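You operate a simulated robot arm through the tools that you are given. There is no shell and no other tool.

You run a simulated robot arm. Do the job below in one go: nothing can be reset, and whatever is moved stays where it is left.

JOB
Set the saddle to 4 and the handlebars to 3; lock both.

It is judged by the outcome, as a careful person would: the job done as asked, and still so three seconds after it is handed in. It fails if anything else is knocked over, pushed out of place, dropped, spilled or broken.

ROBOT AND FRAMES
A 7-joint arm with a two-finger parallel gripper, fixed in place. Base frame: the origin is on the floor under the middle of its stand, x ahead of it, y to its left, z up. Units: mm, rad, N and s.
With the tool pointing down near the work surface it reaches from about 140 to 680 mm from the base axis. Its first joint turns from -2.897 to 2.897 rad. Payload 1.57 kg.
The tool frame sits at the grasp point between the pads (the TCP): z along the fingers, y along the line on which they close. The tips reach 30 mm beyond it. Largest opening 80 mm; finger width 17, thickness 12; the body of the gripper, 40 by 82 mm, starts 80 mm behind the TCP.
Orientation is that of the tool frame in the base frame, as a unit quaternion [w, x, y, z]. With the fingers straight down and closing along the base's y, the tool's x points along the base's -x, its y along +y and its z along -z.

CONTROLS
- The arm moves only by the tool send_rows. Its argument "rows" is a list of rows, each an object of numbers (a shift or turn left out is 0, a gripper value left out holds the last): "tx", "ty", "tz": the shift along the base's x, y, z in mm; "wx", "wy", "wz": the turn, a rotation vector about the base's x, y, z in degrees; "grip": the closure, from 0 (fully open) to 1 (shut). In form: [{"tx": .., "ty": .., "tz": .., "wx": .., "wy": .., "wz": .., "grip": ..}, ...]. A call has 1 to 20 rows; each row shifts and turns the commanded pose from where the row before left it. Rows are played at 5 a second. More than 50 mm and 0.15 rad between two rows, or a gripper value outside its range, and nothing of the call is played. A pose out of reach is approached as far as the arm can. The call stops where the force on the tool passes 50 N (or 10 N more than at its start, if that is more) or the arm is blocked; 0.2 s more then pass. The fingers move at their own pace (about 72 mm/s each) and stop on an object; they squeeze with about 42 N. The grip force told is the motor's: it shows also when the fingers shut on nothing. Time passes only in rows, and 0.2 s behind the last, so rows that do not move let the fingers close. The reply holds the time, the measured pose of the TCP, the force on the tool along the base axes, the opening and the grip force, in the units named above and with some noise, with the torque about the TCP (base axes, N m) and any sound that the robot's microphone picked up.
- Cameras (640 x 400 px; columns grow to the right, rows downward): "scene" is fixed at [49.5, 649.9, 1314]; the picture's right is [-0.84, -0.54, 0.00], its down [-0.21, 0.33, -0.92] and it looks along [0.50, -0.78, -0.39] (base axes); focal length 273 px, centre (320, 200). "wrist" rides on the gripper at [72, -7, -122] in the tool frame; the picture's right is [0.09, 1.00, 0.00], its down [-0.84, 0.08, -0.54] and it looks along [-0.54, 0.05, 0.84] (tool axes); focal length 238 px, centre (320, 200). There is no depth. A picture from a camera that has moved, and an enlarged one, comes with that camera's place and axes in the base frame and with its lens.
- snapshot(camera): a new picture of that camera. It takes no simulated time.
- slide_trunk(by): slides the trunk up (or, below 0, down) by that many mm; the arm rides with it, the base frame stays. It gives what a move gives, with no picture.
- inspect(camera, box): a new picture of the part [left, top, right, bottom] of that camera's present view, enlarged. It takes no simulated time.
- finish_job(): hands the job in; it is judged then, once.

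Nothing tells you positions but the pictures and the camera data. Unless the task says otherwise, let go and move clear before handing in.

The tools are called as name(argument=value, ...) on one line, values as JSON. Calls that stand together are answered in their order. send_rows: Moves the arm, as the interface text tells. Its arguments: {"type":"object","properties":{"rows":{"type":"array"}},"required":["rows"]} The other tools are called the same way: slide_trunk (by) moves the trunk up or down; snapshot (camera) takes a picture; inspect (camera, box) takes an enlarged picture of a part of a camera's view; finish_job () hands the job in.

At the start:

```text
clock: 0.0
tool_pos: [441.4, 103.7, 1208.5]
orientation: [0.0, 0.0, 1.0, 0.0]
wrist_force: [0.1, -0.2, 1.1]
torque: [-0.02, -0.01, 0.07]
finger_gap: 80.1
finger_force: 0.1
trunk travel left (down, up): [-50.0, 65.0]
```

scene: 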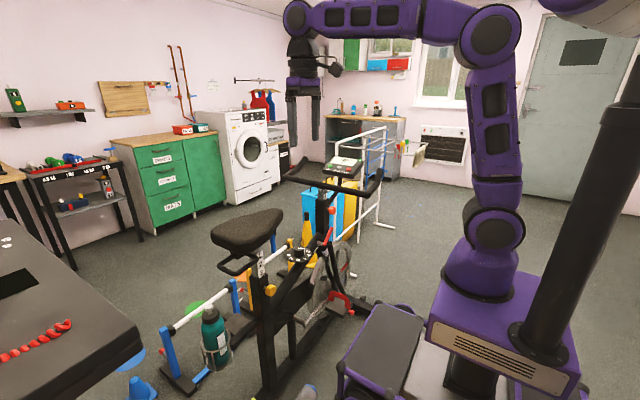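
wrist: 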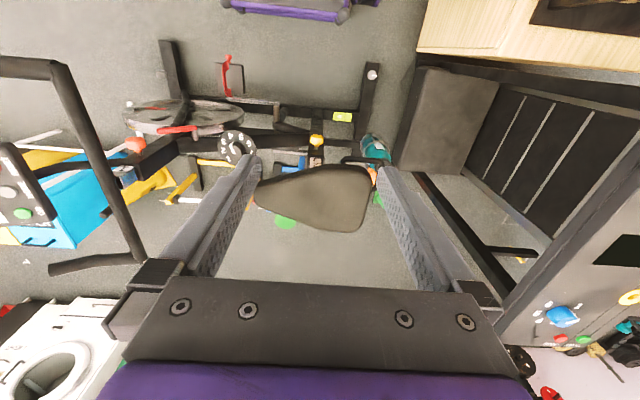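

I see an exercise bike with a black saddle in front of the arm and handlebars with a console further on. I'll take close-ups of the saddle post and handlebar post to find the scales and locks.

inspect(camera="scene", box=[200, 200, 320, 300])

inspect(camera="scene", box=[270, 140, 400, 260])

inspect(camera="wrist", box=[0, 40, 420, 280])

inspect(camera="scene", box=[140, 240, 400, 400])

```text
4.00 times, centred on (260, 250) of scene
camera zoom: at [49.5, 649.9, 1314.0], right [-0.84, -0.54, 0.0], down [-0.21, 0.33, -0.92], along [0.5, -0.78, -0.39], focal length 1092 px, centre (560, 0)
```

zoom: 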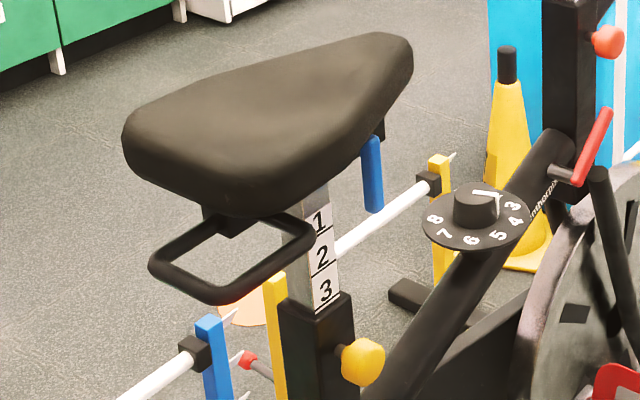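

```text
3.33 times, centred on (335, 200) of scene
camera zoom: at [49.5, 649.9, 1314.0], right [-0.84, -0.54, 0.0], down [-0.21, 0.33, -0.92], along [0.5, -0.78, -0.39], focal length 910 px, centre (270, 200)
```

zoom: 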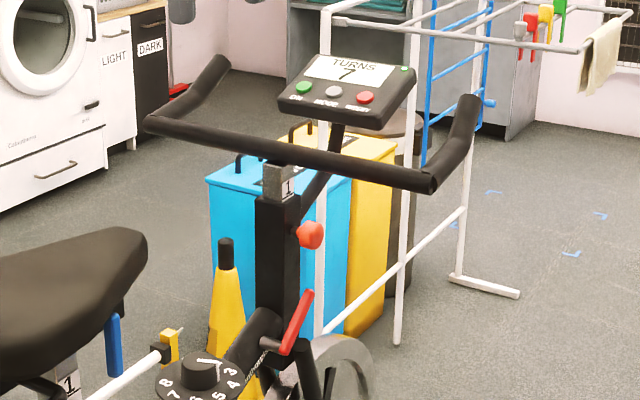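

```text
1.52 times, centred on (210, 160) of wrist
camera zoom: at [369.0, 98.0, 1329.5], right [-0.09, 1.0, 0.0], down [0.84, 0.08, 0.54], along [0.54, 0.05, -0.84], focal length 363 px, centre (488, 261)
```

zoom: 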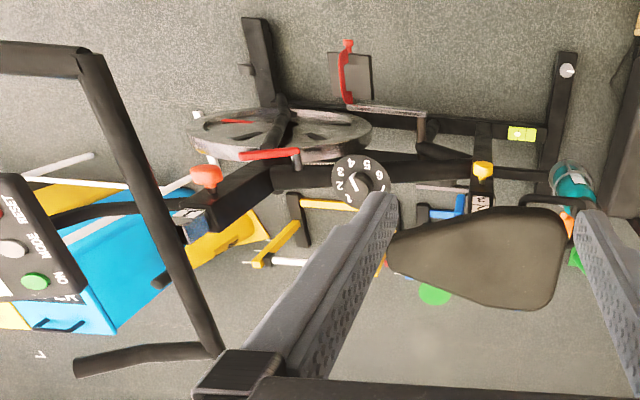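

```text
2.46 times, centred on (270, 320) of scene
camera zoom: at [49.5, 649.9, 1314.0], right [-0.84, -0.54, 0.0], down [-0.21, 0.33, -0.92], along [0.5, -0.78, -0.39], focal length 672 px, centre (443, -95)
```

zoom: 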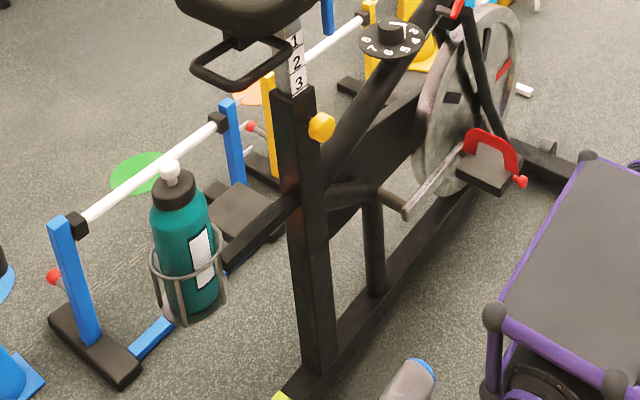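

The saddle post (numbers 1–3 showing, yellow knob) sits near x≈600, y≈110, z≈660, and the handlebar post (1 showing, orange knob) near x≈600, y≈-310, z≈800. I'll zoom in on the knobs, levers and scales before moving.

inspect(camera="scene", box=[245, 240, 305, 280])

inspect(camera="scene", box=[305, 180, 365, 220])

inspect(camera="wrist", box=[285, 120, 385, 190])

inspect(camera="wrist", box=[90, 100, 220, 200])

inspect(camera="scene", box=[300, 150, 400, 215])

```text
10.00 times, centred on (275, 260) of scene
camera zoom: at [49.5, 649.9, 1314.0], right [-0.84, -0.54, 0.0], down [-0.21, 0.33, -0.92], along [0.5, -0.78, -0.39], focal length 2729 px, centre (770, -400)
```

zoom: 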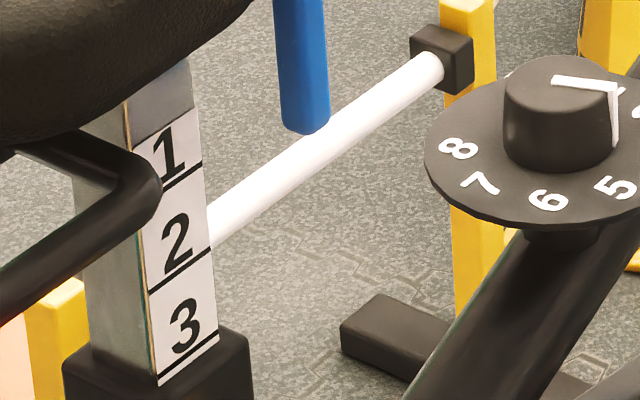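

```text
10.00 times, centred on (335, 200) of scene
camera zoom: at [49.5, 649.9, 1314.0], right [-0.84, -0.54, 0.0], down [-0.21, 0.33, -0.92], along [0.5, -0.78, -0.39], focal length 2729 px, centre (170, 200)
```

zoom: 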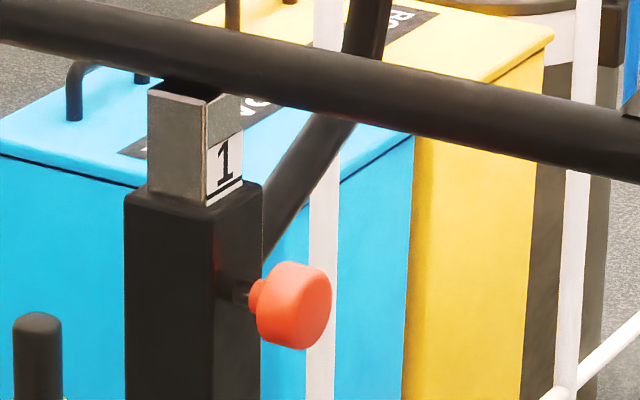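

```text
5.71 times, centred on (335, 155) of wrist
camera zoom: at [369.0, 98.0, 1329.5], right [-0.09, 1.0, 0.0], down [0.84, 0.08, 0.54], along [0.54, 0.05, -0.84], focal length 1362 px, centre (234, 457)
```

zoom: 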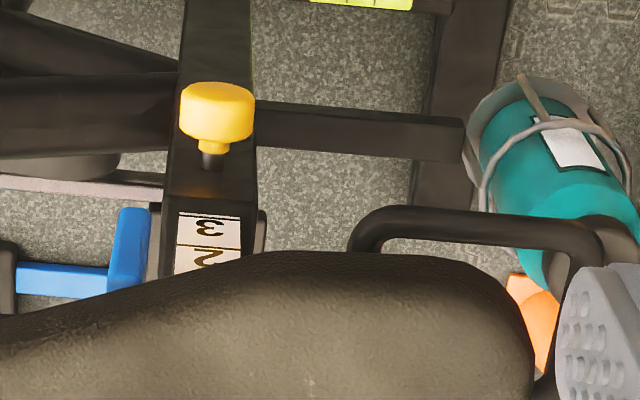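

```text
4.00 times, centred on (155, 150) of wrist
camera zoom: at [369.0, 98.0, 1329.5], right [-0.09, 1.0, 0.0], down [0.84, 0.08, 0.54], along [0.54, 0.05, -0.84], focal length 953 px, centre (980, 400)
```

zoom: 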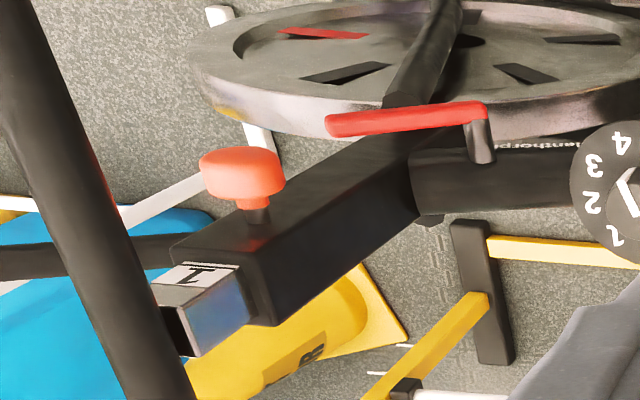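

```text
6.15 times, centred on (350, 182) of scene
camera zoom: at [49.5, 649.9, 1314.0], right [-0.84, -0.54, 0.0], down [-0.21, 0.33, -0.92], along [0.5, -0.78, -0.39], focal length 1679 px, centre (135, 308)
```

zoom: 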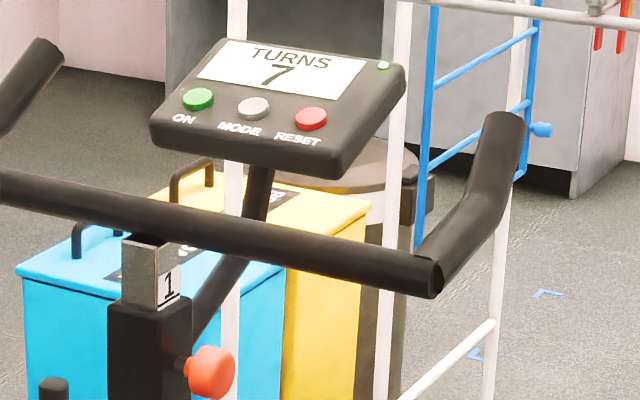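

Both scales appear to read at the sleeve's top edge: the saddle is on 3 and the handlebars on 1. I'll back the arm off toward the base and tilt it so the wrist camera looks at the saddle post from the side.

send_rows(rows=[{"tx": -28, "tz": -40, "wy": -6}, {"tx": -28, "tz": -40, "wy": -6}, {"tx": -28, "tz": -40, "wy": -6}, {"tx": -28, "tz": -40, "wy": -6}, {"tx": -28, "tz": -40, "wy": -6}])

snapshot(camera="wrist")

snapshot(camera="scene")

```text
clock: 1.3
tool_pos: [322.6, 56.0, 1012.5]
orientation: [0.239, 0.099, 0.966, 0.016]
wrist_force: [2.4, -8.6, -4.3]
torque: [0.72, 0.05, 0.35]
finger_gap: 79.8
finger_force: 0.1
out of reach, approached as far as the arm can: row 5
trunk travel left (down, up): [-50.0, 65.0]
stopped in row 5: the arm was blocked; the commanded pose is now the measured one
```

```text
taken
camera wrist: at [201.5, 65.7, 1085.3], right [0.1, 0.99, 0.04], down [0.49, -0.08, 0.87], along [0.87, -0.07, -0.49], focal length 238 px, centre (320, 200)
```

wrist: 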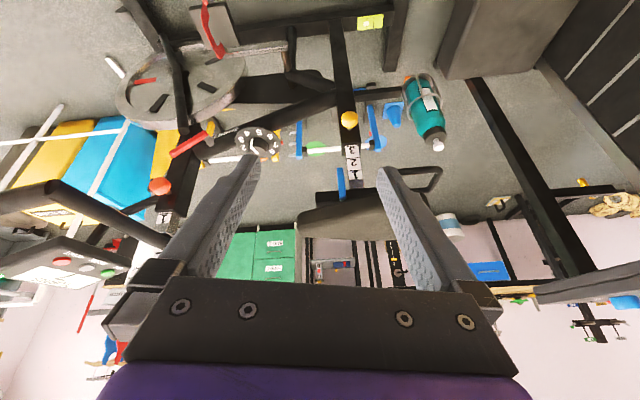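

```text
taken
```

scene: 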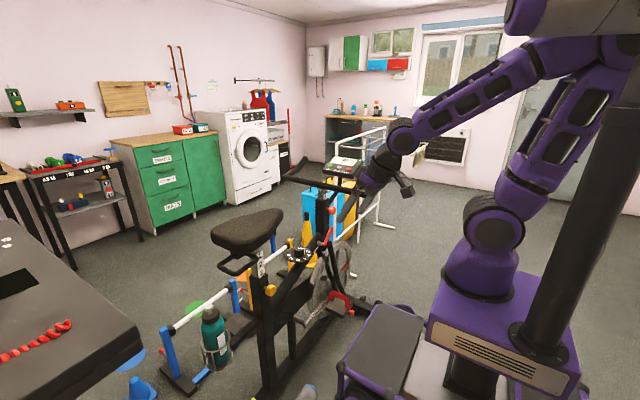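

The arm ran into its reach limit but gave a useful view of the saddle from the side. I'll zoom in on the post, knob and blue lever.

inspect(camera="wrist", box=[270, 90, 450, 240])

inspect(camera="wrist", box=[0, 90, 280, 290])

inspect(camera="wrist", box=[310, 100, 390, 210])

inspect(camera="scene", box=[300, 60, 640, 260])

```text
2.67 times, centred on (360, 165) of wrist
camera zoom: at [201.5, 65.7, 1085.3], right [0.1, 0.99, 0.04], down [0.49, -0.08, 0.87], along [0.87, -0.07, -0.49], focal length 636 px, centre (213, 293)
```

zoom: 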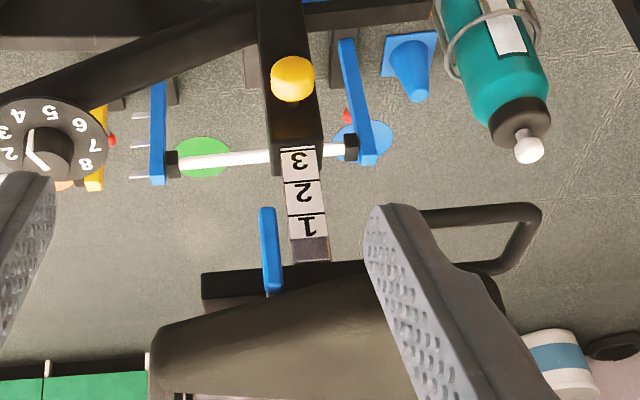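

```text
2.00 times, centred on (140, 190) of wrist
camera zoom: at [201.5, 65.7, 1085.3], right [0.1, 0.99, 0.04], down [0.49, -0.08, 0.87], along [0.87, -0.07, -0.49], focal length 477 px, centre (680, 220)
```

zoom: 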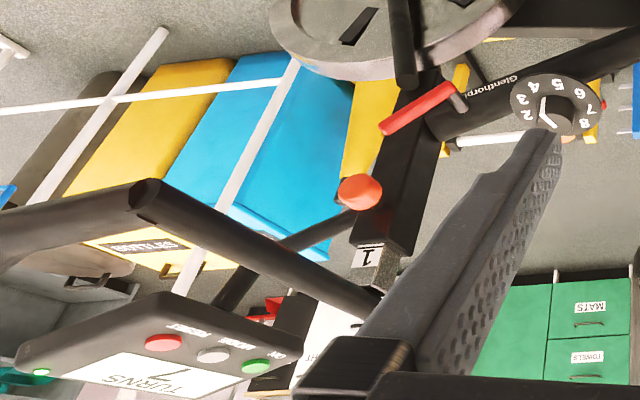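

```text
3.64 times, centred on (350, 155) of wrist
camera zoom: at [201.5, 65.7, 1085.3], right [0.1, 0.99, 0.04], down [0.49, -0.08, 0.87], along [0.87, -0.07, -0.49], focal length 867 px, centre (211, 364)
```

zoom: 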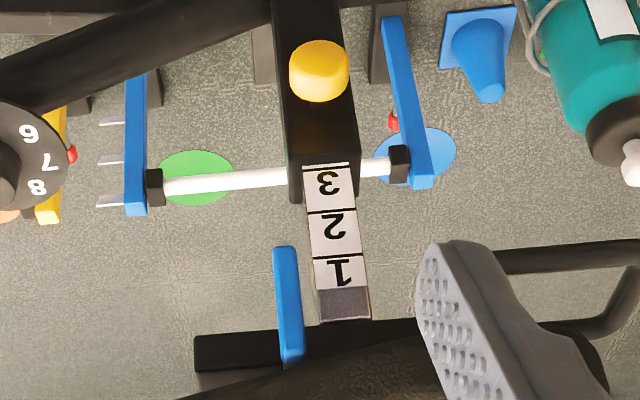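

```text
1.88 times, centred on (470, 160) of scene
camera zoom: at [49.5, 649.9, 1314.0], right [-0.84, -0.54, 0.0], down [-0.21, 0.33, -0.92], along [0.5, -0.78, -0.39], focal length 514 px, centre (38, 275)
```

zoom: 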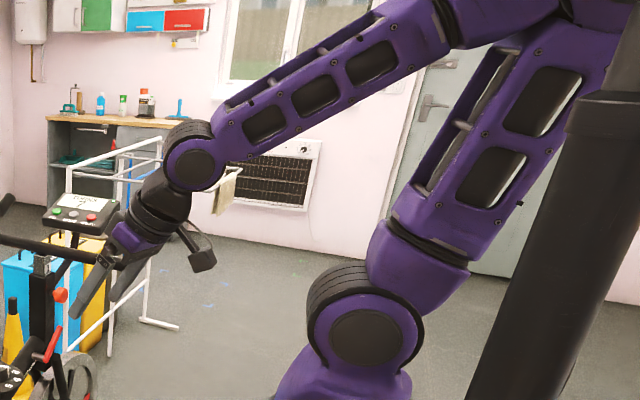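

The yellow knob head is at about (596, 110, 658) on the sleeve's robot-facing side, with the scale above it (steps of roughly 35 mm). I'll bring the arm down in front of the saddle post and then level the tool.

send_rows(rows=[{"tx": 33, "ty": 18, "tz": -11, "wx": -0.94, "wy": 5.9, "wz": 3.72}, {"tx": 33, "ty": 18, "tz": -11, "wx": -0.94, "wy": 5.9, "wz": 3.72}, {"tx": 33, "ty": 18, "tz": -11, "wx": -0.94, "wy": 5.9, "wz": 3.72}, {"tz": -45}, {"tz": -45}, {"tz": -45}, {"tz": -45}])

```text
clock: 2.9
tool_pos: [421.3, 108.1, 797.7]
orientation: [0.09, 0.001, 0.996, -0.001]
wrist_force: [0.2, 0.2, -1.0]
torque: [0.01, -0.01, 0.02]
finger_gap: 80.1
finger_force: 0.1
trunk travel left (down, up): [-50.0, 65.0]
```

The arm is now clear of the saddle, pointing almost straight down at (421, 108, 798). Next I'll level the tool while lowering it to knob height, stopping short of the knob.

send_rows(rows=[{"tx": 6.7, "tz": -40, "wy": -6.67}, {"tx": 6.7, "tz": -40, "wy": -6.67}, {"tx": 6.7, "tz": -40, "wy": -6.67}, {"tx": 5, "tz": -2.5, "wy": -7.5}, {"tx": 5, "tz": -2.5, "wy": -7.5}, {"tx": 5, "tz": -2.5, "wy": -7.5}, {"tx": 5, "tz": -2.5, "wy": -7.5}, {"tx": 5, "tz": -2.5, "wy": -7.5}, {"tx": 5, "tz": -2.5, "wy": -7.5}, {"tx": 5, "tz": -2.5, "wy": -7.5}, {"tx": 5, "tz": -2.5, "wy": -7.5}])

snapshot(camera="wrist")

snapshot(camera="scene")

```text
clock: 5.3
tool_pos: [483.2, 109.0, 659.1]
orientation: [0.709, 0.001, 0.705, 0.0]
wrist_force: [0.6, 0.2, 0.1]
torque: [-0.02, 0.03, -0.01]
finger_gap: 80.1
finger_force: 0.1
trunk travel left (down, up): [-50.0, 65.0]
```

```text
taken
camera wrist: at [360.4, 102.6, 585.9], right [0.0, 1.0, -0.09], down [-0.55, 0.08, 0.83], along [0.84, 0.05, 0.54], focal length 238 px, centre (320, 200)
```

wrist: 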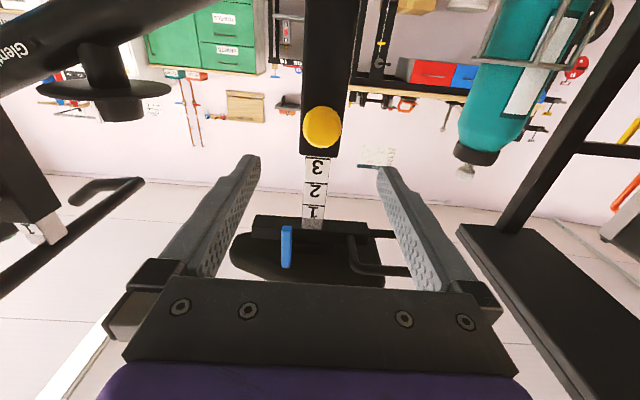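

```text
taken
```

scene: 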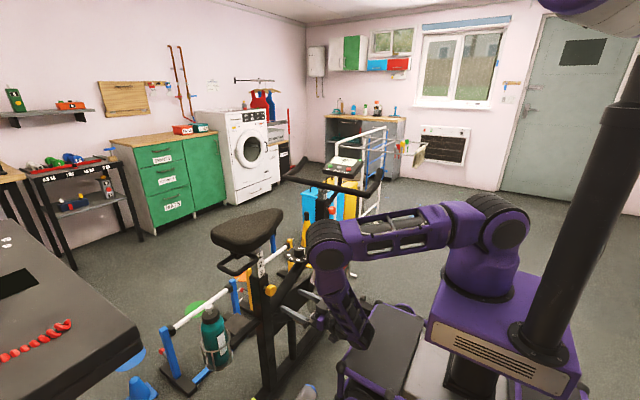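

inspect(camera="wrist", box=[270, 80, 370, 240])

inspect(camera="wrist", box=[220, 200, 420, 300])

```text
2.50 times, centred on (320, 160) of wrist
camera zoom: at [360.4, 102.6, 585.9], right [0.0, 1.0, -0.09], down [-0.55, 0.08, 0.83], along [0.84, 0.05, 0.54], focal length 596 px, centre (320, 300)
```

zoom: 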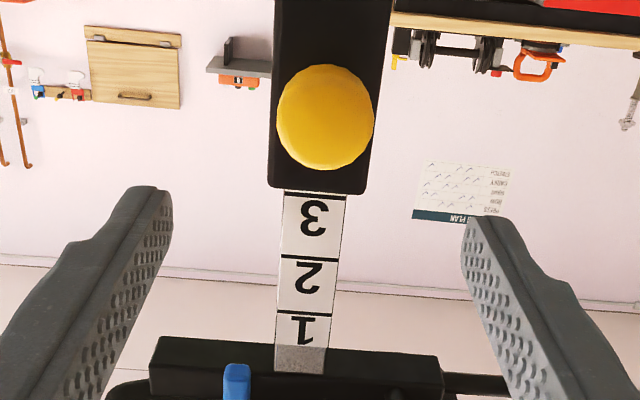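

```text
3.20 times, centred on (320, 250) of wrist
camera zoom: at [360.4, 102.6, 585.9], right [0.0, 1.0, -0.09], down [-0.55, 0.08, 0.83], along [0.84, 0.05, 0.54], focal length 763 px, centre (320, 40)
```

zoom: 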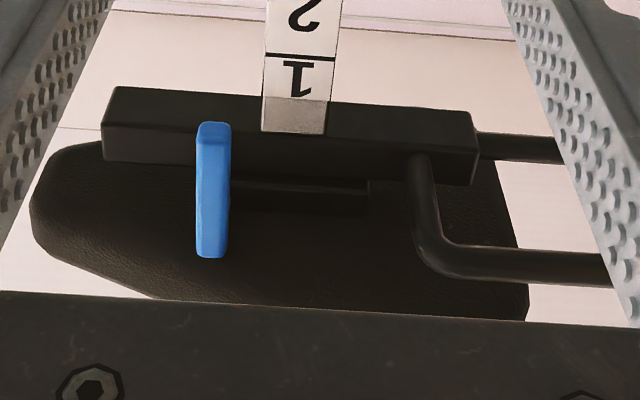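

The numbered face of the post is at x≈636 with about 36 mm per step, and the knob's front face is near (595, 110, 653). I'll move in so the fingers straddle the knob head, then check the alignment.

send_rows(rows=[{"tx": 30, "tz": -3, "ty": 1}, {"tx": 30, "tz": -2.5}, {"tx": 25}, {"tx": 17}])

snapshot(camera="wrist")

inspect(camera="scene", box=[230, 240, 360, 340])

```text
clock: 6.3
tool_pos: [585.7, 109.2, 652.6]
orientation: [0.708, 0.001, 0.706, -0.001]
wrist_force: [0.9, 0.4, 0.1]
torque: [-0.03, 0.02, 0.02]
finger_gap: 79.9
finger_force: 0.0
trunk travel left (down, up): [-50.0, 65.0]
```

```text
taken
camera wrist: at [462.3, 103.3, 579.2], right [0.0, 1.0, -0.09], down [-0.54, 0.08, 0.83], along [0.84, 0.05, 0.54], focal length 238 px, centre (320, 200)
```

wrist: 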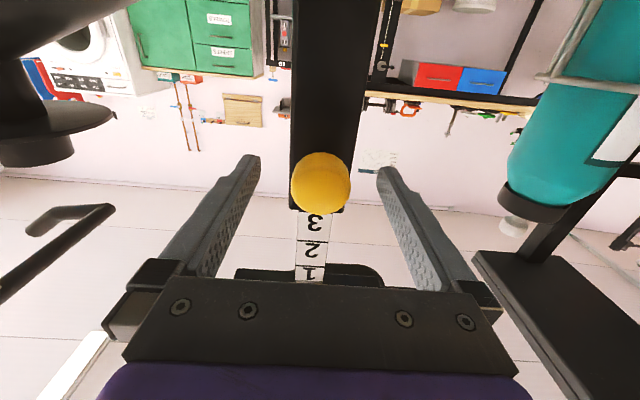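

```text
4.00 times, centred on (295, 290) of scene
camera zoom: at [49.5, 649.9, 1314.0], right [-0.84, -0.54, 0.0], down [-0.21, 0.33, -0.92], along [0.5, -0.78, -0.39], focal length 1092 px, centre (420, -160)
```

zoom: 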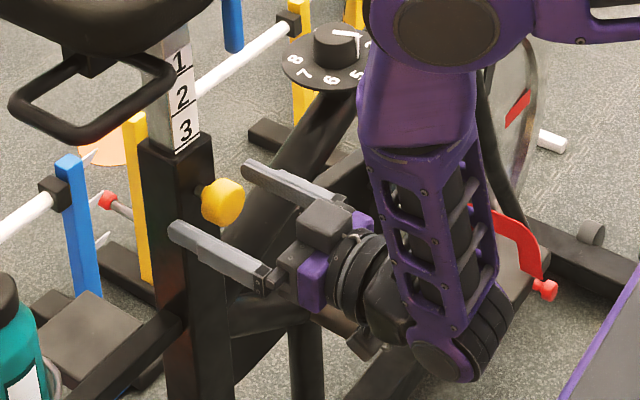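

The fingers straddle the knob and it's centred to within a couple of mm. I'll close on it.

send_rows(rows=[{"tx": 5, "ty": 1.5, "grip": 0.3}, {"grip": 0.6}, {"grip": 0.8}, {"grip": 1}, {"grip": 1}, {"grip": 1}])

inspect(camera="wrist", box=[220, 120, 420, 300])

inspect(camera="scene", box=[230, 240, 360, 340])

```text
clock: 7.7
tool_pos: [588.9, 109.8, 653.6]
orientation: [0.708, 0.002, 0.706, -0.001]
wrist_force: [-0.6, -10.5, 0.2]
torque: [-0.02, -0.05, 0.06]
finger_gap: 37.0
finger_force: 43.0
trunk travel left (down, up): [-50.0, 65.0]
```

```text
2.22 times, centred on (320, 210) of wrist
camera zoom: at [466.9, 104.3, 580.0], right [0.0, 1.0, -0.09], down [-0.54, 0.08, 0.84], along [0.84, 0.05, 0.54], focal length 530 px, centre (320, 178)
```

zoom: 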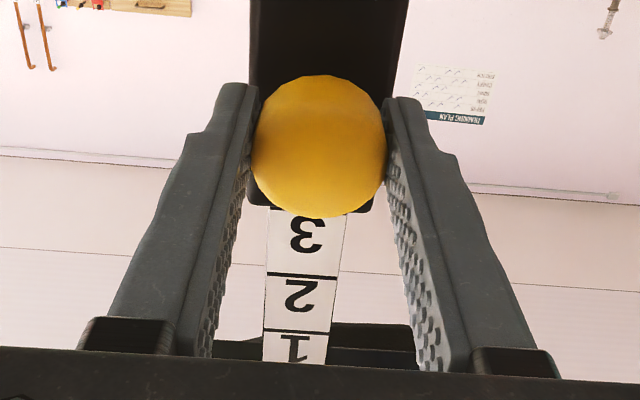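

```text
4.00 times, centred on (295, 290) of scene
camera zoom: at [49.5, 649.9, 1314.0], right [-0.84, -0.54, 0.0], down [-0.21, 0.33, -0.92], along [0.5, -0.78, -0.39], focal length 1092 px, centre (420, -160)
```

zoom: 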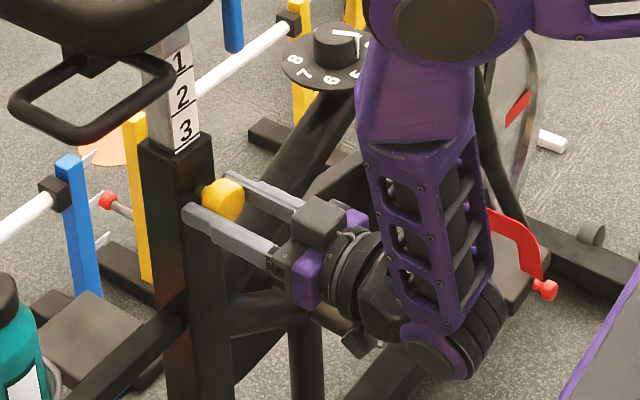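

I'm holding the knob (37 mm head). I'll pull gently outward, along -x, to test whether it's a pull-pin.

send_rows(rows=[{"ty": -1, "tx": -1}, {"tx": -2}, {"tx": -2}, {"tx": 0}])

```text
clock: 8.7
tool_pos: [583.9, 109.1, 654.2]
orientation: [0.708, 0.001, 0.707, 0.0]
wrist_force: [-0.1, -6.3, -4.5]
torque: [0.06, -0.08, 0.08]
finger_gap: 36.8
finger_force: 43.2
trunk travel left (down, up): [-50.0, 65.0]
```

inspect(camera="wrist", box=[220, 120, 420, 300])

inspect(camera="scene", box=[250, 265, 310, 305])

```text
2.22 times, centred on (320, 210) of wrist
camera zoom: at [461.1, 104.0, 580.2], right [0.0, 1.0, -0.09], down [-0.54, 0.08, 0.84], along [0.84, 0.05, 0.54], focal length 530 px, centre (320, 178)
```

zoom: 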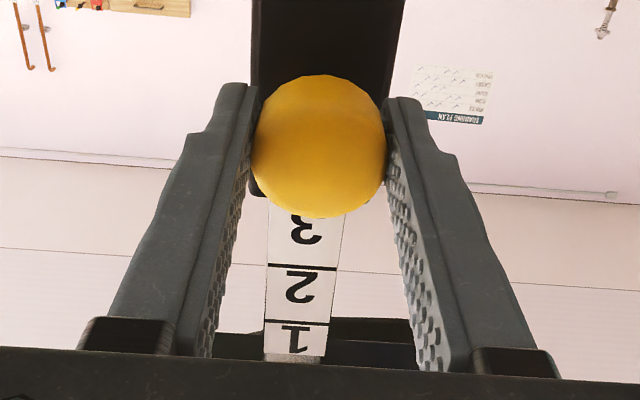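

```text
10.00 times, centred on (280, 285) of scene
camera zoom: at [49.5, 649.9, 1314.0], right [-0.84, -0.54, 0.0], down [-0.21, 0.33, -0.92], along [0.5, -0.78, -0.39], focal length 2729 px, centre (720, -650)
```

zoom: 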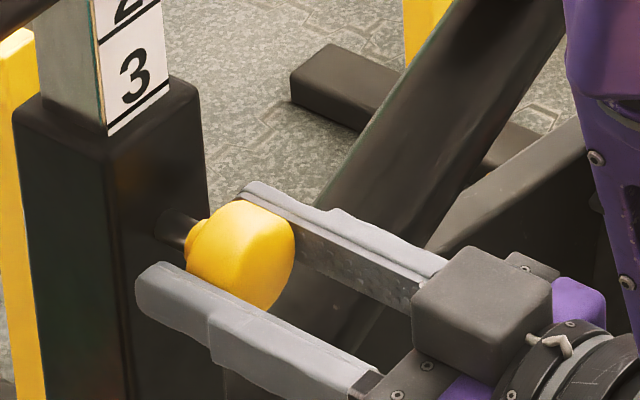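

The knob came out 5 mm with the gripper and hardly any force, so it's a pull-pin. I'll keep pulling in small steps and watch the force and sound.

send_rows(rows=[{"tx": -2}, {"tx": -2}, {"tx": 0}])

send_rows(rows=[{"tx": -2}, {"tx": -2}, {"tx": 0}])

```text
clock: 9.5
tool_pos: [580.9, 110.2, 653.2]
orientation: [0.708, 0.001, 0.706, 0.0]
wrist_force: [0.2, -7.4, -5.2]
torque: [-0.01, 0.03, 0.09]
finger_gap: 36.6
finger_force: 43.2
trunk travel left (down, up): [-50.0, 65.0]
```

```text
clock: 10.3
tool_pos: [575.2, 109.5, 653.3]
orientation: [0.708, 0.002, 0.706, -0.001]
wrist_force: [-1.1, -7.3, -7.3]
torque: [0.04, -0.31, 0.02]
finger_gap: 36.9
finger_force: 43.5
trunk travel left (down, up): [-50.0, 65.0]
```

inspect(camera="scene", box=[250, 265, 310, 305])

inspect(camera="wrist", box=[220, 120, 420, 300])

```text
10.00 times, centred on (280, 285) of scene
camera zoom: at [49.5, 649.9, 1314.0], right [-0.84, -0.54, 0.0], down [-0.21, 0.33, -0.92], along [0.5, -0.78, -0.39], focal length 2729 px, centre (720, -650)
```

zoom: 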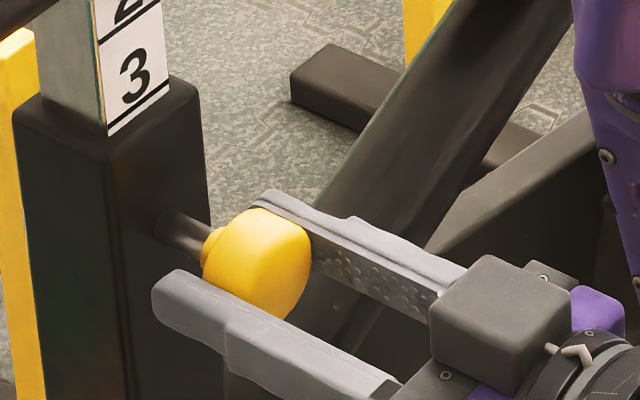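

```text
2.22 times, centred on (320, 210) of wrist
camera zoom: at [453.5, 104.1, 580.3], right [0.0, 1.0, -0.09], down [-0.54, 0.08, 0.84], along [0.84, 0.05, 0.54], focal length 530 px, centre (320, 178)
```

zoom: 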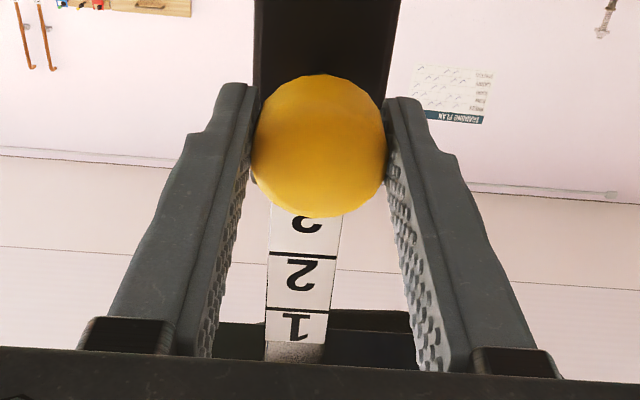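

send_rows(rows=[{"tx": -2, "ty": -0.7, "tz": -0.7}, {"tx": -2}, {"tx": 0}])

send_rows(rows=[{"tx": -2, "ty": -0.5, "tz": -0.5}, {"tx": -2}, {"tx": 0}])

```text
clock: 11.1
tool_pos: [572.2, 109.2, 652.7]
orientation: [0.709, 0.001, 0.705, 0.0]
wrist_force: [-4.4, -4.6, -1.4]
torque: [-0.04, 0.13, 0.07]
finger_gap: 36.7
finger_force: 43.3
trunk travel left (down, up): [-50.0, 65.0]
```

```text
clock: 11.9
tool_pos: [568.8, 109.9, 653.2]
orientation: [0.71, 0.002, 0.705, 0.001]
wrist_force: [32.8, 6.4, -6.4]
torque: [0.04, 0.16, 0.0]
finger_gap: 36.5
finger_force: 43.3
trunk travel left (down, up): [-50.0, 65.0]
```

The pull now meets a firm stop at about 19–20 mm out (33 N). I'll ease off slightly and check the state, then open the fingers to see whether the pin stays out.

send_rows(rows=[{"tx": 1.5}, {}])

inspect(camera="scene", box=[250, 250, 310, 300])

```text
clock: 12.5
tool_pos: [569.4, 110.7, 653.3]
orientation: [0.708, 0.001, 0.706, 0.0]
wrist_force: [24.3, 6.8, 1.8]
torque: [0.04, -0.49, 0.03]
finger_gap: 36.5
finger_force: 43.0
trunk travel left (down, up): [-50.0, 65.0]
```

```text
8.00 times, centred on (280, 275) of scene
camera zoom: at [49.5, 649.9, 1314.0], right [-0.84, -0.54, 0.0], down [-0.21, 0.33, -0.92], along [0.5, -0.78, -0.39], focal length 2183 px, centre (640, -400)
```

zoom: 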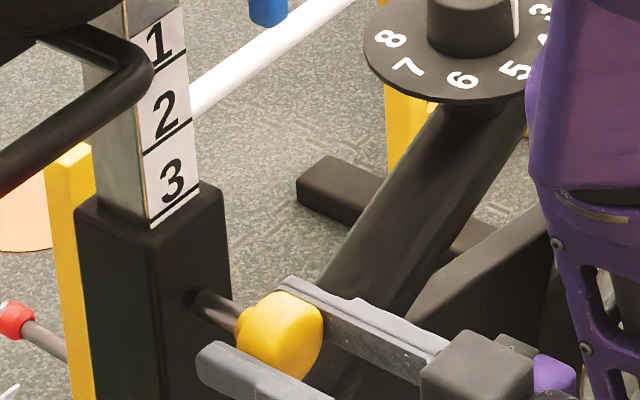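

send_rows(rows=[{"tx": 1, "grip": 0.8}, {"grip": 0.4}, {"grip": 0.3}, {"grip": 0.2}])

inspect(camera="scene", box=[250, 250, 310, 300])

inspect(camera="wrist", box=[220, 120, 420, 300])

```text
clock: 13.5
tool_pos: [569.7, 108.8, 651.9]
orientation: [0.709, 0.001, 0.706, 0.001]
wrist_force: [-0.3, 0.4, -0.2]
torque: [0.01, -0.02, 0.01]
finger_gap: 63.9
finger_force: 0.1
trunk travel left (down, up): [-50.0, 65.0]
```

```text
8.00 times, centred on (280, 275) of scene
camera zoom: at [49.5, 649.9, 1314.0], right [-0.84, -0.54, 0.0], down [-0.21, 0.33, -0.92], along [0.5, -0.78, -0.39], focal length 2183 px, centre (640, -400)
```

zoom: 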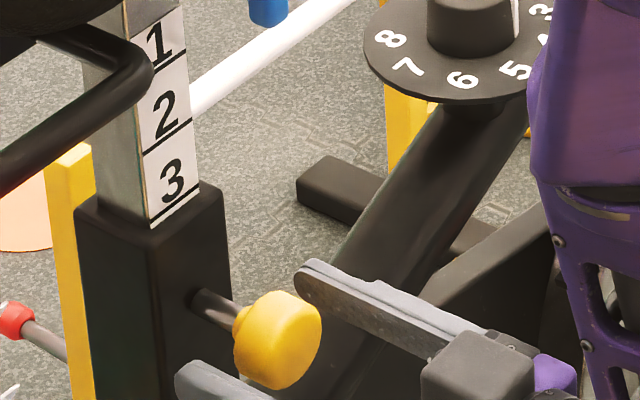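

```text
2.22 times, centred on (320, 210) of wrist
camera zoom: at [447.8, 103.1, 579.4], right [0.0, 1.0, -0.09], down [-0.54, 0.08, 0.84], along [0.84, 0.05, 0.54], focal length 530 px, centre (320, 178)
```

zoom: 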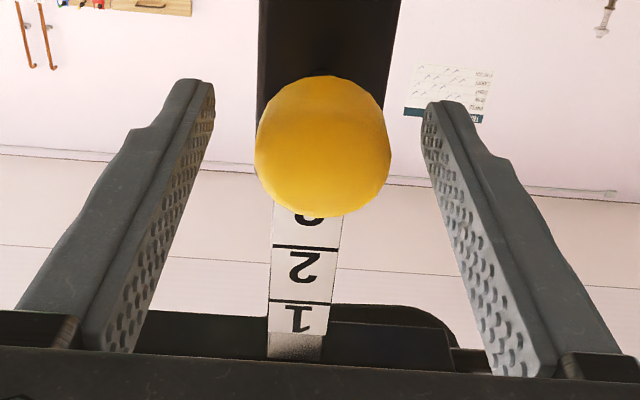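

The pin stays parked out and the saddle hasn't dropped. Next I'll back off, rise to the bare post at z≈737 and grip it between the sleeve and the saddle rail, staying below the blue lever.

send_rows(rows=[{"tx": -10, "grip": 0}, {"tx": -35}, {"tx": -25}, {"tz": 30}, {"tz": 30}, {"tz": 25, "ty": 1.5}])

snapshot(camera="wrist")

```text
clock: 14.9
tool_pos: [500.1, 109.6, 737.1]
orientation: [0.709, 0.001, 0.706, 0.0]
wrist_force: [-0.8, -1.1, -0.4]
torque: [-0.03, 0.01, 0.01]
finger_gap: 80.0
finger_force: 0.2
trunk travel left (down, up): [-50.0, 65.0]
```

```text
taken
camera wrist: at [377.1, 103.4, 663.2], right [0.0, 1.0, -0.09], down [-0.54, 0.08, 0.84], along [0.84, 0.05, 0.54], focal length 238 px, centre (320, 200)
```

wrist: 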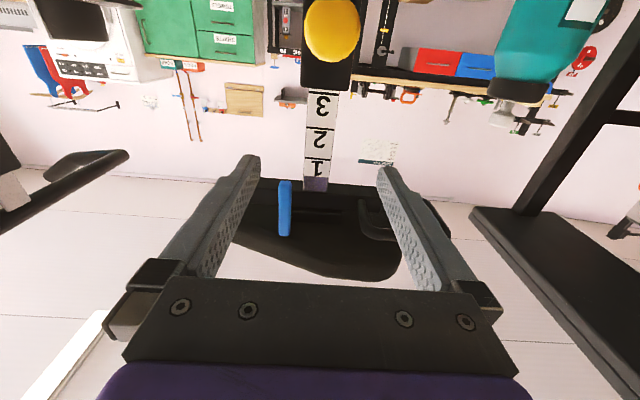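

The post is centred at y≈110 and the blue lever's end is well above finger height. I'll advance so the fingers straddle the post.

send_rows(rows=[{"tx": 40}, {"tx": 40}, {"tx": 35}, {"tx": 28}])

snapshot(camera="wrist")

inspect(camera="scene", box=[210, 200, 340, 300])

```text
clock: 15.9
tool_pos: [645.4, 110.0, 737.0]
orientation: [0.708, 0.001, 0.706, -0.001]
wrist_force: [-0.2, 0.2, 0.0]
torque: [0.0, 0.01, 0.0]
finger_gap: 80.0
finger_force: 0.1
trunk travel left (down, up): [-50.0, 65.0]
```

```text
taken
camera wrist: at [522.6, 103.7, 664.0], right [0.0, 1.0, -0.09], down [-0.54, 0.08, 0.84], along [0.84, 0.05, 0.54], focal length 238 px, centre (320, 200)
```

wrist: 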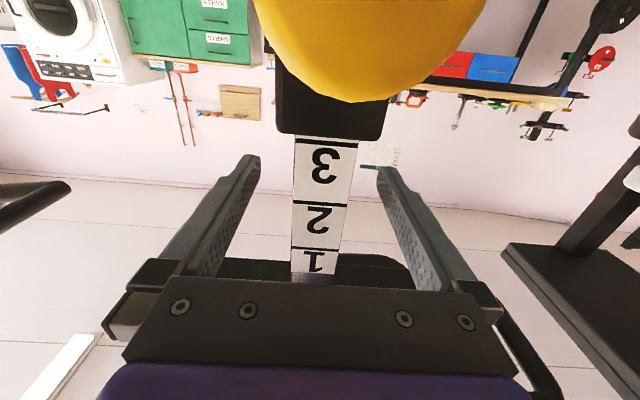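

```text
4.00 times, centred on (275, 250) of scene
camera zoom: at [49.5, 649.9, 1314.0], right [-0.84, -0.54, 0.0], down [-0.21, 0.33, -0.92], along [0.5, -0.78, -0.39], focal length 1092 px, centre (500, 0)
```

zoom: 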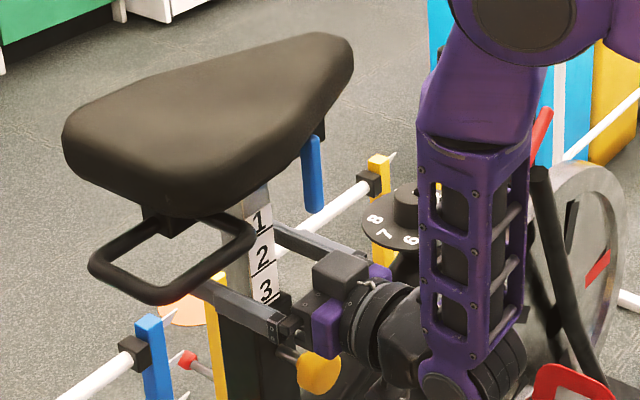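

The fingers straddle the post cleanly. I'll close on it and take a precise reference view of the scale.

send_rows(rows=[{"grip": 0.3}, {"grip": 0.5}, {"grip": 0.7}, {"grip": 1}, {"grip": 1}, {"grip": 1}])

inspect(camera="wrist", box=[260, 100, 400, 290])

```text
clock: 17.3
tool_pos: [645.3, 110.2, 737.5]
orientation: [0.708, 0.001, 0.706, 0.0]
wrist_force: [-0.2, -0.2, 1.0]
torque: [0.0, 0.02, -0.05]
finger_gap: 0.0
finger_force: 21.9
trunk travel left (down, up): [-50.0, 65.0]
```

```text
2.11 times, centred on (330, 195) of wrist
camera zoom: at [522.4, 104.1, 664.1], right [0.0, 1.0, -0.09], down [-0.54, 0.08, 0.84], along [0.84, 0.05, 0.54], focal length 502 px, centre (299, 210)
```

zoom: 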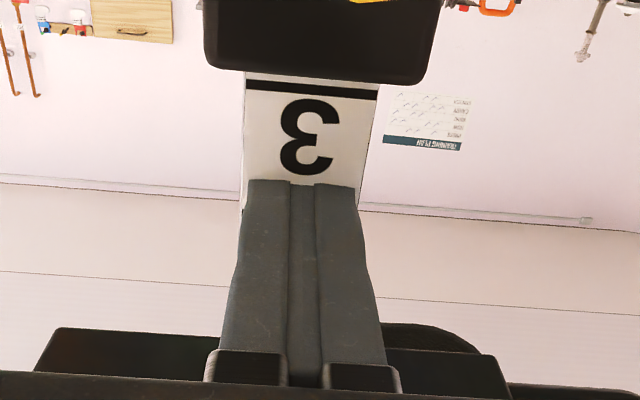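

The fingers shut to 0 mm: their tips passed through the bare tube, so the tube can't be gripped. The saddle has a grab loop at the rear (near bar about x=567, z=844, y≈150–270), which looks like the proper handhold. I'll open, back out and look at the loop.

send_rows(rows=[{"grip": 0}, {"grip": 0}, {"grip": 0}, {"tx": -40}, {"tx": -40}, {"tx": -40}, {"tx": -40}, {"tx": -30}])

inspect(camera="wrist", box=[220, 60, 460, 290])

inspect(camera="scene", box=[205, 205, 295, 280])

```text
clock: 19.1
tool_pos: [451.8, 110.4, 739.0]
orientation: [0.709, 0.002, 0.705, 0.0]
wrist_force: [0.3, 0.2, -0.2]
torque: [0.01, -0.01, 0.01]
finger_gap: 80.0
finger_force: 0.2
trunk travel left (down, up): [-50.0, 65.0]
```

```text
1.74 times, centred on (340, 175) of wrist
camera zoom: at [330.3, 103.8, 664.2], right [0.0, 1.0, -0.09], down [-0.55, 0.08, 0.83], along [0.84, 0.05, 0.54], focal length 414 px, centre (285, 244)
```

zoom: 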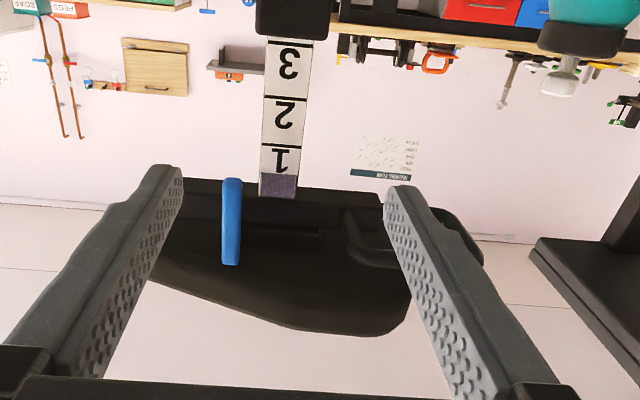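

```text
5.33 times, centred on (250, 242) of scene
camera zoom: at [49.5, 649.9, 1314.0], right [-0.84, -0.54, 0.0], down [-0.21, 0.33, -0.92], along [0.5, -0.78, -0.39], focal length 1456 px, centre (693, -27)
```

zoom: 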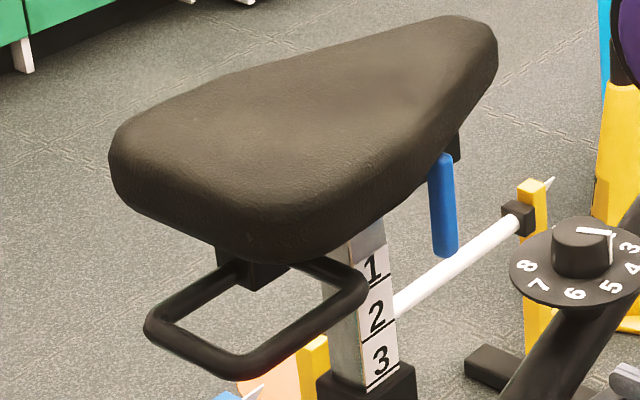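

The saddle is undisturbed at 3. I'll move level with the loop's rear part and roll the gripper 90° so the fingers close vertically on its near bar.

send_rows(rows=[{"tx": -1, "ty": 11.5, "tz": 8.8, "wx": 7.5}, {"tx": -1, "ty": 11.5, "tz": 8.8, "wx": 7.5}, {"tx": -1, "ty": 11.5, "tz": 8.8, "wx": 7.5}, {"tx": -1, "ty": 11.5, "tz": 8.8, "wx": 7.5}, {"tx": -1, "ty": 11.5, "tz": 8.8, "wx": 7.5}, {"tx": -1, "ty": 11.5, "tz": 8.8, "wx": 7.5}, {"tx": -1, "ty": 11.5, "tz": 8.8, "wx": 7.5}, {"tx": -1, "ty": 11.5, "tz": 8.8, "wx": 7.5}, {"tx": -1, "ty": 11.5, "tz": 8.8, "wx": 7.5}, {"tx": -1, "ty": 11.5, "tz": 8.8, "wx": 7.5}, {"tx": -1, "ty": 11.5, "tz": 8.8, "wx": 7.5}, {"tx": -1, "ty": 11.5, "tz": 8.8, "wx": 7.5}])

snapshot(camera="wrist")

snapshot(camera="scene")

```text
clock: 21.7
tool_pos: [439.9, 249.3, 843.4]
orientation: [0.499, 0.502, 0.498, 0.501]
wrist_force: [-0.3, -0.2, -1.2]
torque: [0.02, 0.0, 0.01]
finger_gap: 80.0
finger_force: 0.0
trunk travel left (down, up): [-50.0, 65.0]
```

```text
taken
camera wrist: at [318.0, 322.2, 836.8], right [0.0, 0.09, 1.0], down [-0.54, -0.84, 0.07], along [0.84, -0.54, 0.05], focal length 238 px, centre (320, 200)
```

wrist: 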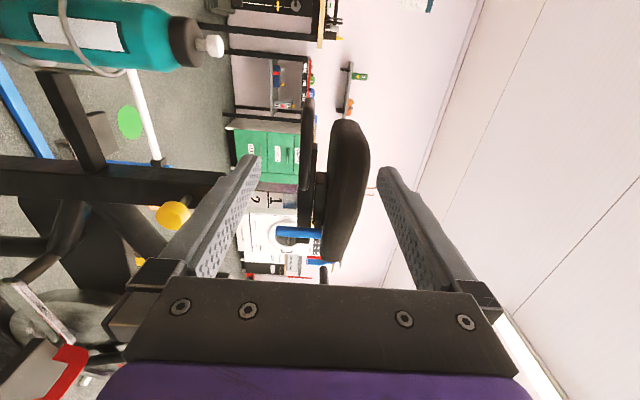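

```text
taken
```

scene: 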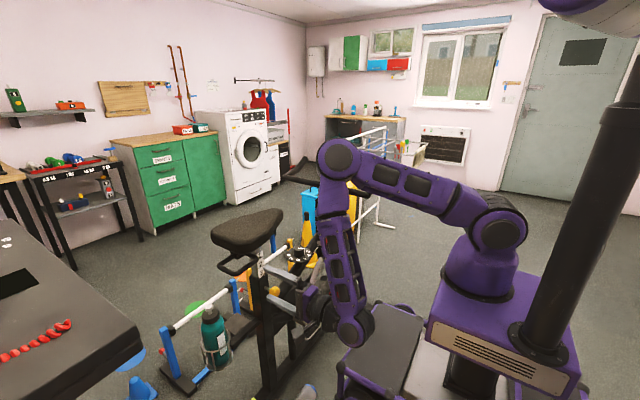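

inspect(camera="wrist", box=[220, 80, 420, 290])

inspect(camera="wrist", box=[270, 80, 390, 170])

inspect(camera="scene", box=[205, 205, 345, 355])

```text
1.90 times, centred on (320, 185) of wrist
camera zoom: at [318.0, 322.2, 836.8], right [0.0, 0.09, 1.0], down [-0.54, -0.84, 0.07], along [0.84, -0.54, 0.05], focal length 454 px, centre (320, 229)
```

zoom: 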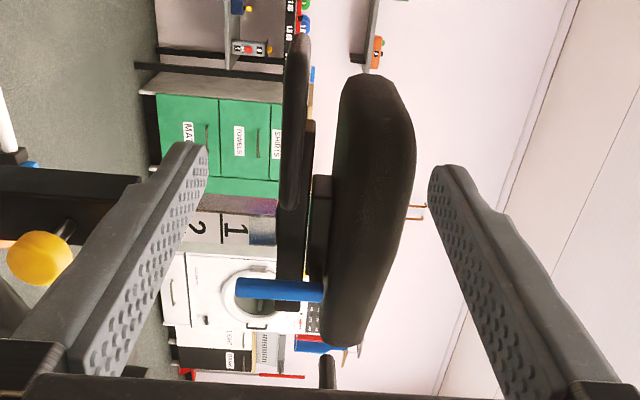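

```text
4.44 times, centred on (330, 125) of wrist
camera zoom: at [318.0, 322.2, 836.8], right [0.0, 0.09, 1.0], down [-0.54, -0.84, 0.07], along [0.84, -0.54, 0.05], focal length 1059 px, centre (276, 533)
```

zoom: 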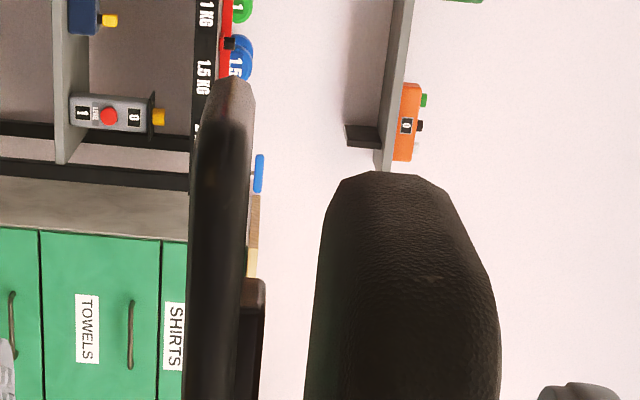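

```text
2.67 times, centred on (275, 280) of scene
camera zoom: at [49.5, 649.9, 1314.0], right [-0.84, -0.54, 0.0], down [-0.21, 0.33, -0.92], along [0.5, -0.78, -0.39], focal length 728 px, centre (440, -13)
```

zoom: 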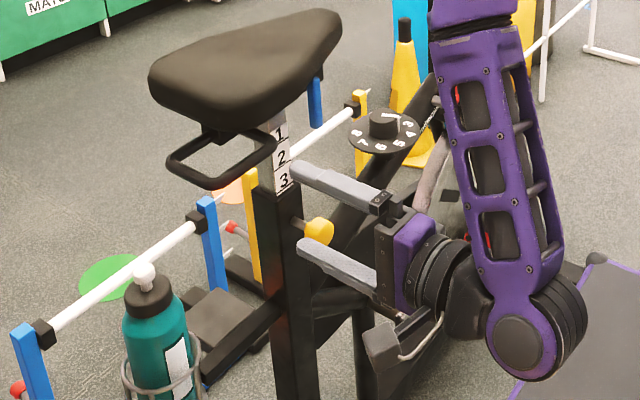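

The near bar of the loop is at z≈836, x≈575, and reaches back to y≈278, just past the saddle's rear edge at y≈242. I'll approach at y≈257, where there is room above it, and stop short to check alignment.

send_rows(rows=[{"tx": 30, "ty": 3, "tz": -3}, {"tx": 30, "ty": 3, "tz": -3}, {"tx": 30, "ty": 2, "tz": -1}])

inspect(camera="wrist", box=[200, 60, 440, 290])

inspect(camera="scene", box=[205, 205, 345, 305])

```text
clock: 22.5
tool_pos: [531.4, 259.0, 836.9]
orientation: [0.5, 0.502, 0.499, 0.499]
wrist_force: [-0.8, 0.2, 0.2]
torque: [0.02, -0.01, 0.0]
finger_gap: 80.0
finger_force: 0.1
trunk travel left (down, up): [-50.0, 65.0]
```

```text
1.74 times, centred on (320, 175) of wrist
camera zoom: at [409.8, 331.2, 829.5], right [0.0, 0.09, 1.0], down [-0.54, -0.84, 0.08], along [0.84, -0.54, 0.05], focal length 414 px, centre (320, 244)
```

zoom: 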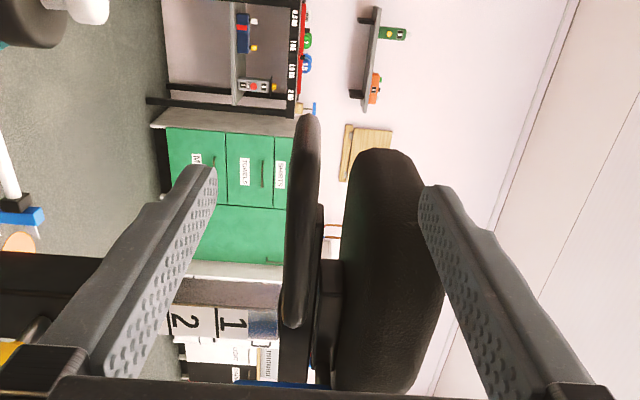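

```text
4.00 times, centred on (275, 255) of scene
camera zoom: at [49.5, 649.9, 1314.0], right [-0.84, -0.54, 0.0], down [-0.21, 0.33, -0.92], along [0.5, -0.78, -0.39], focal length 1092 px, centre (500, -20)
```

zoom: 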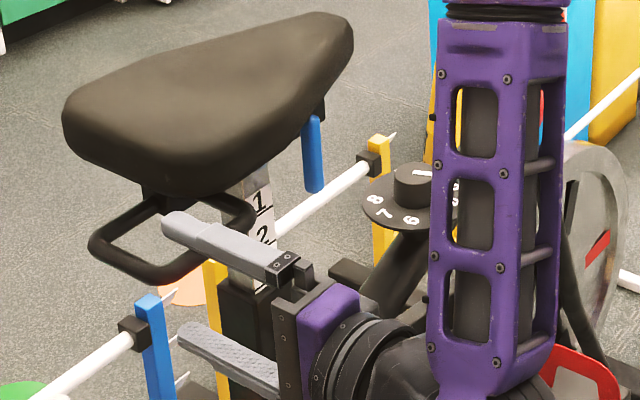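

Recomputing from the two views, the near bar is at x≈578, z≈830, y from 170 to 270, with the saddle's rear at y≈229. I'll move onto the bar at y≈251 and close gradually.

send_rows(rows=[{"tx": 5, "ty": -4, "tz": -4}, {"tx": 21, "ty": -3.5, "tz": -3}, {"tx": 21}])

inspect(camera="scene", box=[205, 205, 305, 280])

inspect(camera="wrist", box=[200, 60, 440, 290])

```text
clock: 23.3
tool_pos: [578.8, 250.7, 829.9]
orientation: [0.499, 0.502, 0.499, 0.499]
wrist_force: [0.2, 0.2, 0.2]
torque: [-0.01, -0.05, -0.04]
finger_gap: 80.0
finger_force: 0.1
trunk travel left (down, up): [-50.0, 65.0]
```

```text
5.33 times, centred on (255, 242) of scene
camera zoom: at [49.5, 649.9, 1314.0], right [-0.84, -0.54, 0.0], down [-0.21, 0.33, -0.92], along [0.5, -0.78, -0.39], focal length 1456 px, centre (667, -27)
```

zoom: 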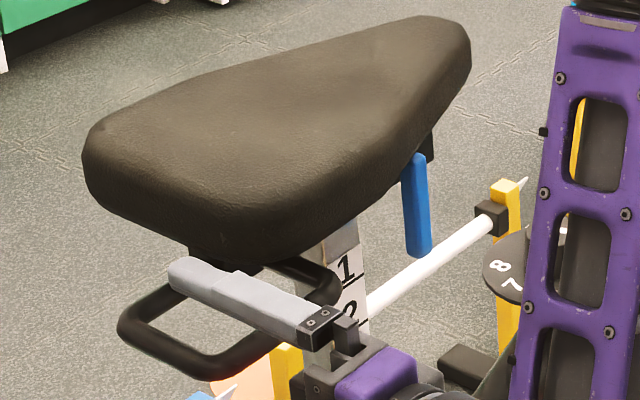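

```text
1.74 times, centred on (320, 175) of wrist
camera zoom: at [456.1, 322.5, 822.4], right [0.0, 0.09, 1.0], down [-0.54, -0.83, 0.08], along [0.84, -0.54, 0.05], focal length 414 px, centre (320, 244)
```

zoom: 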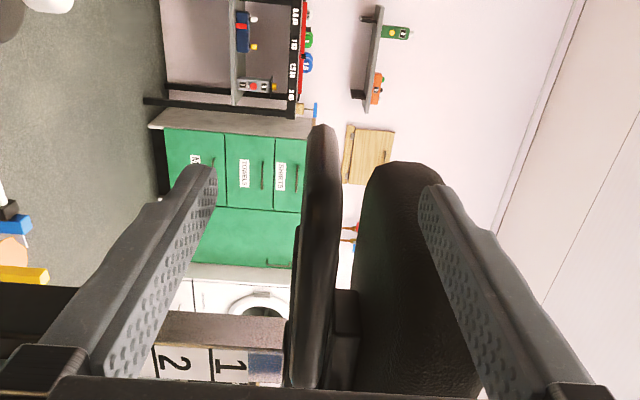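

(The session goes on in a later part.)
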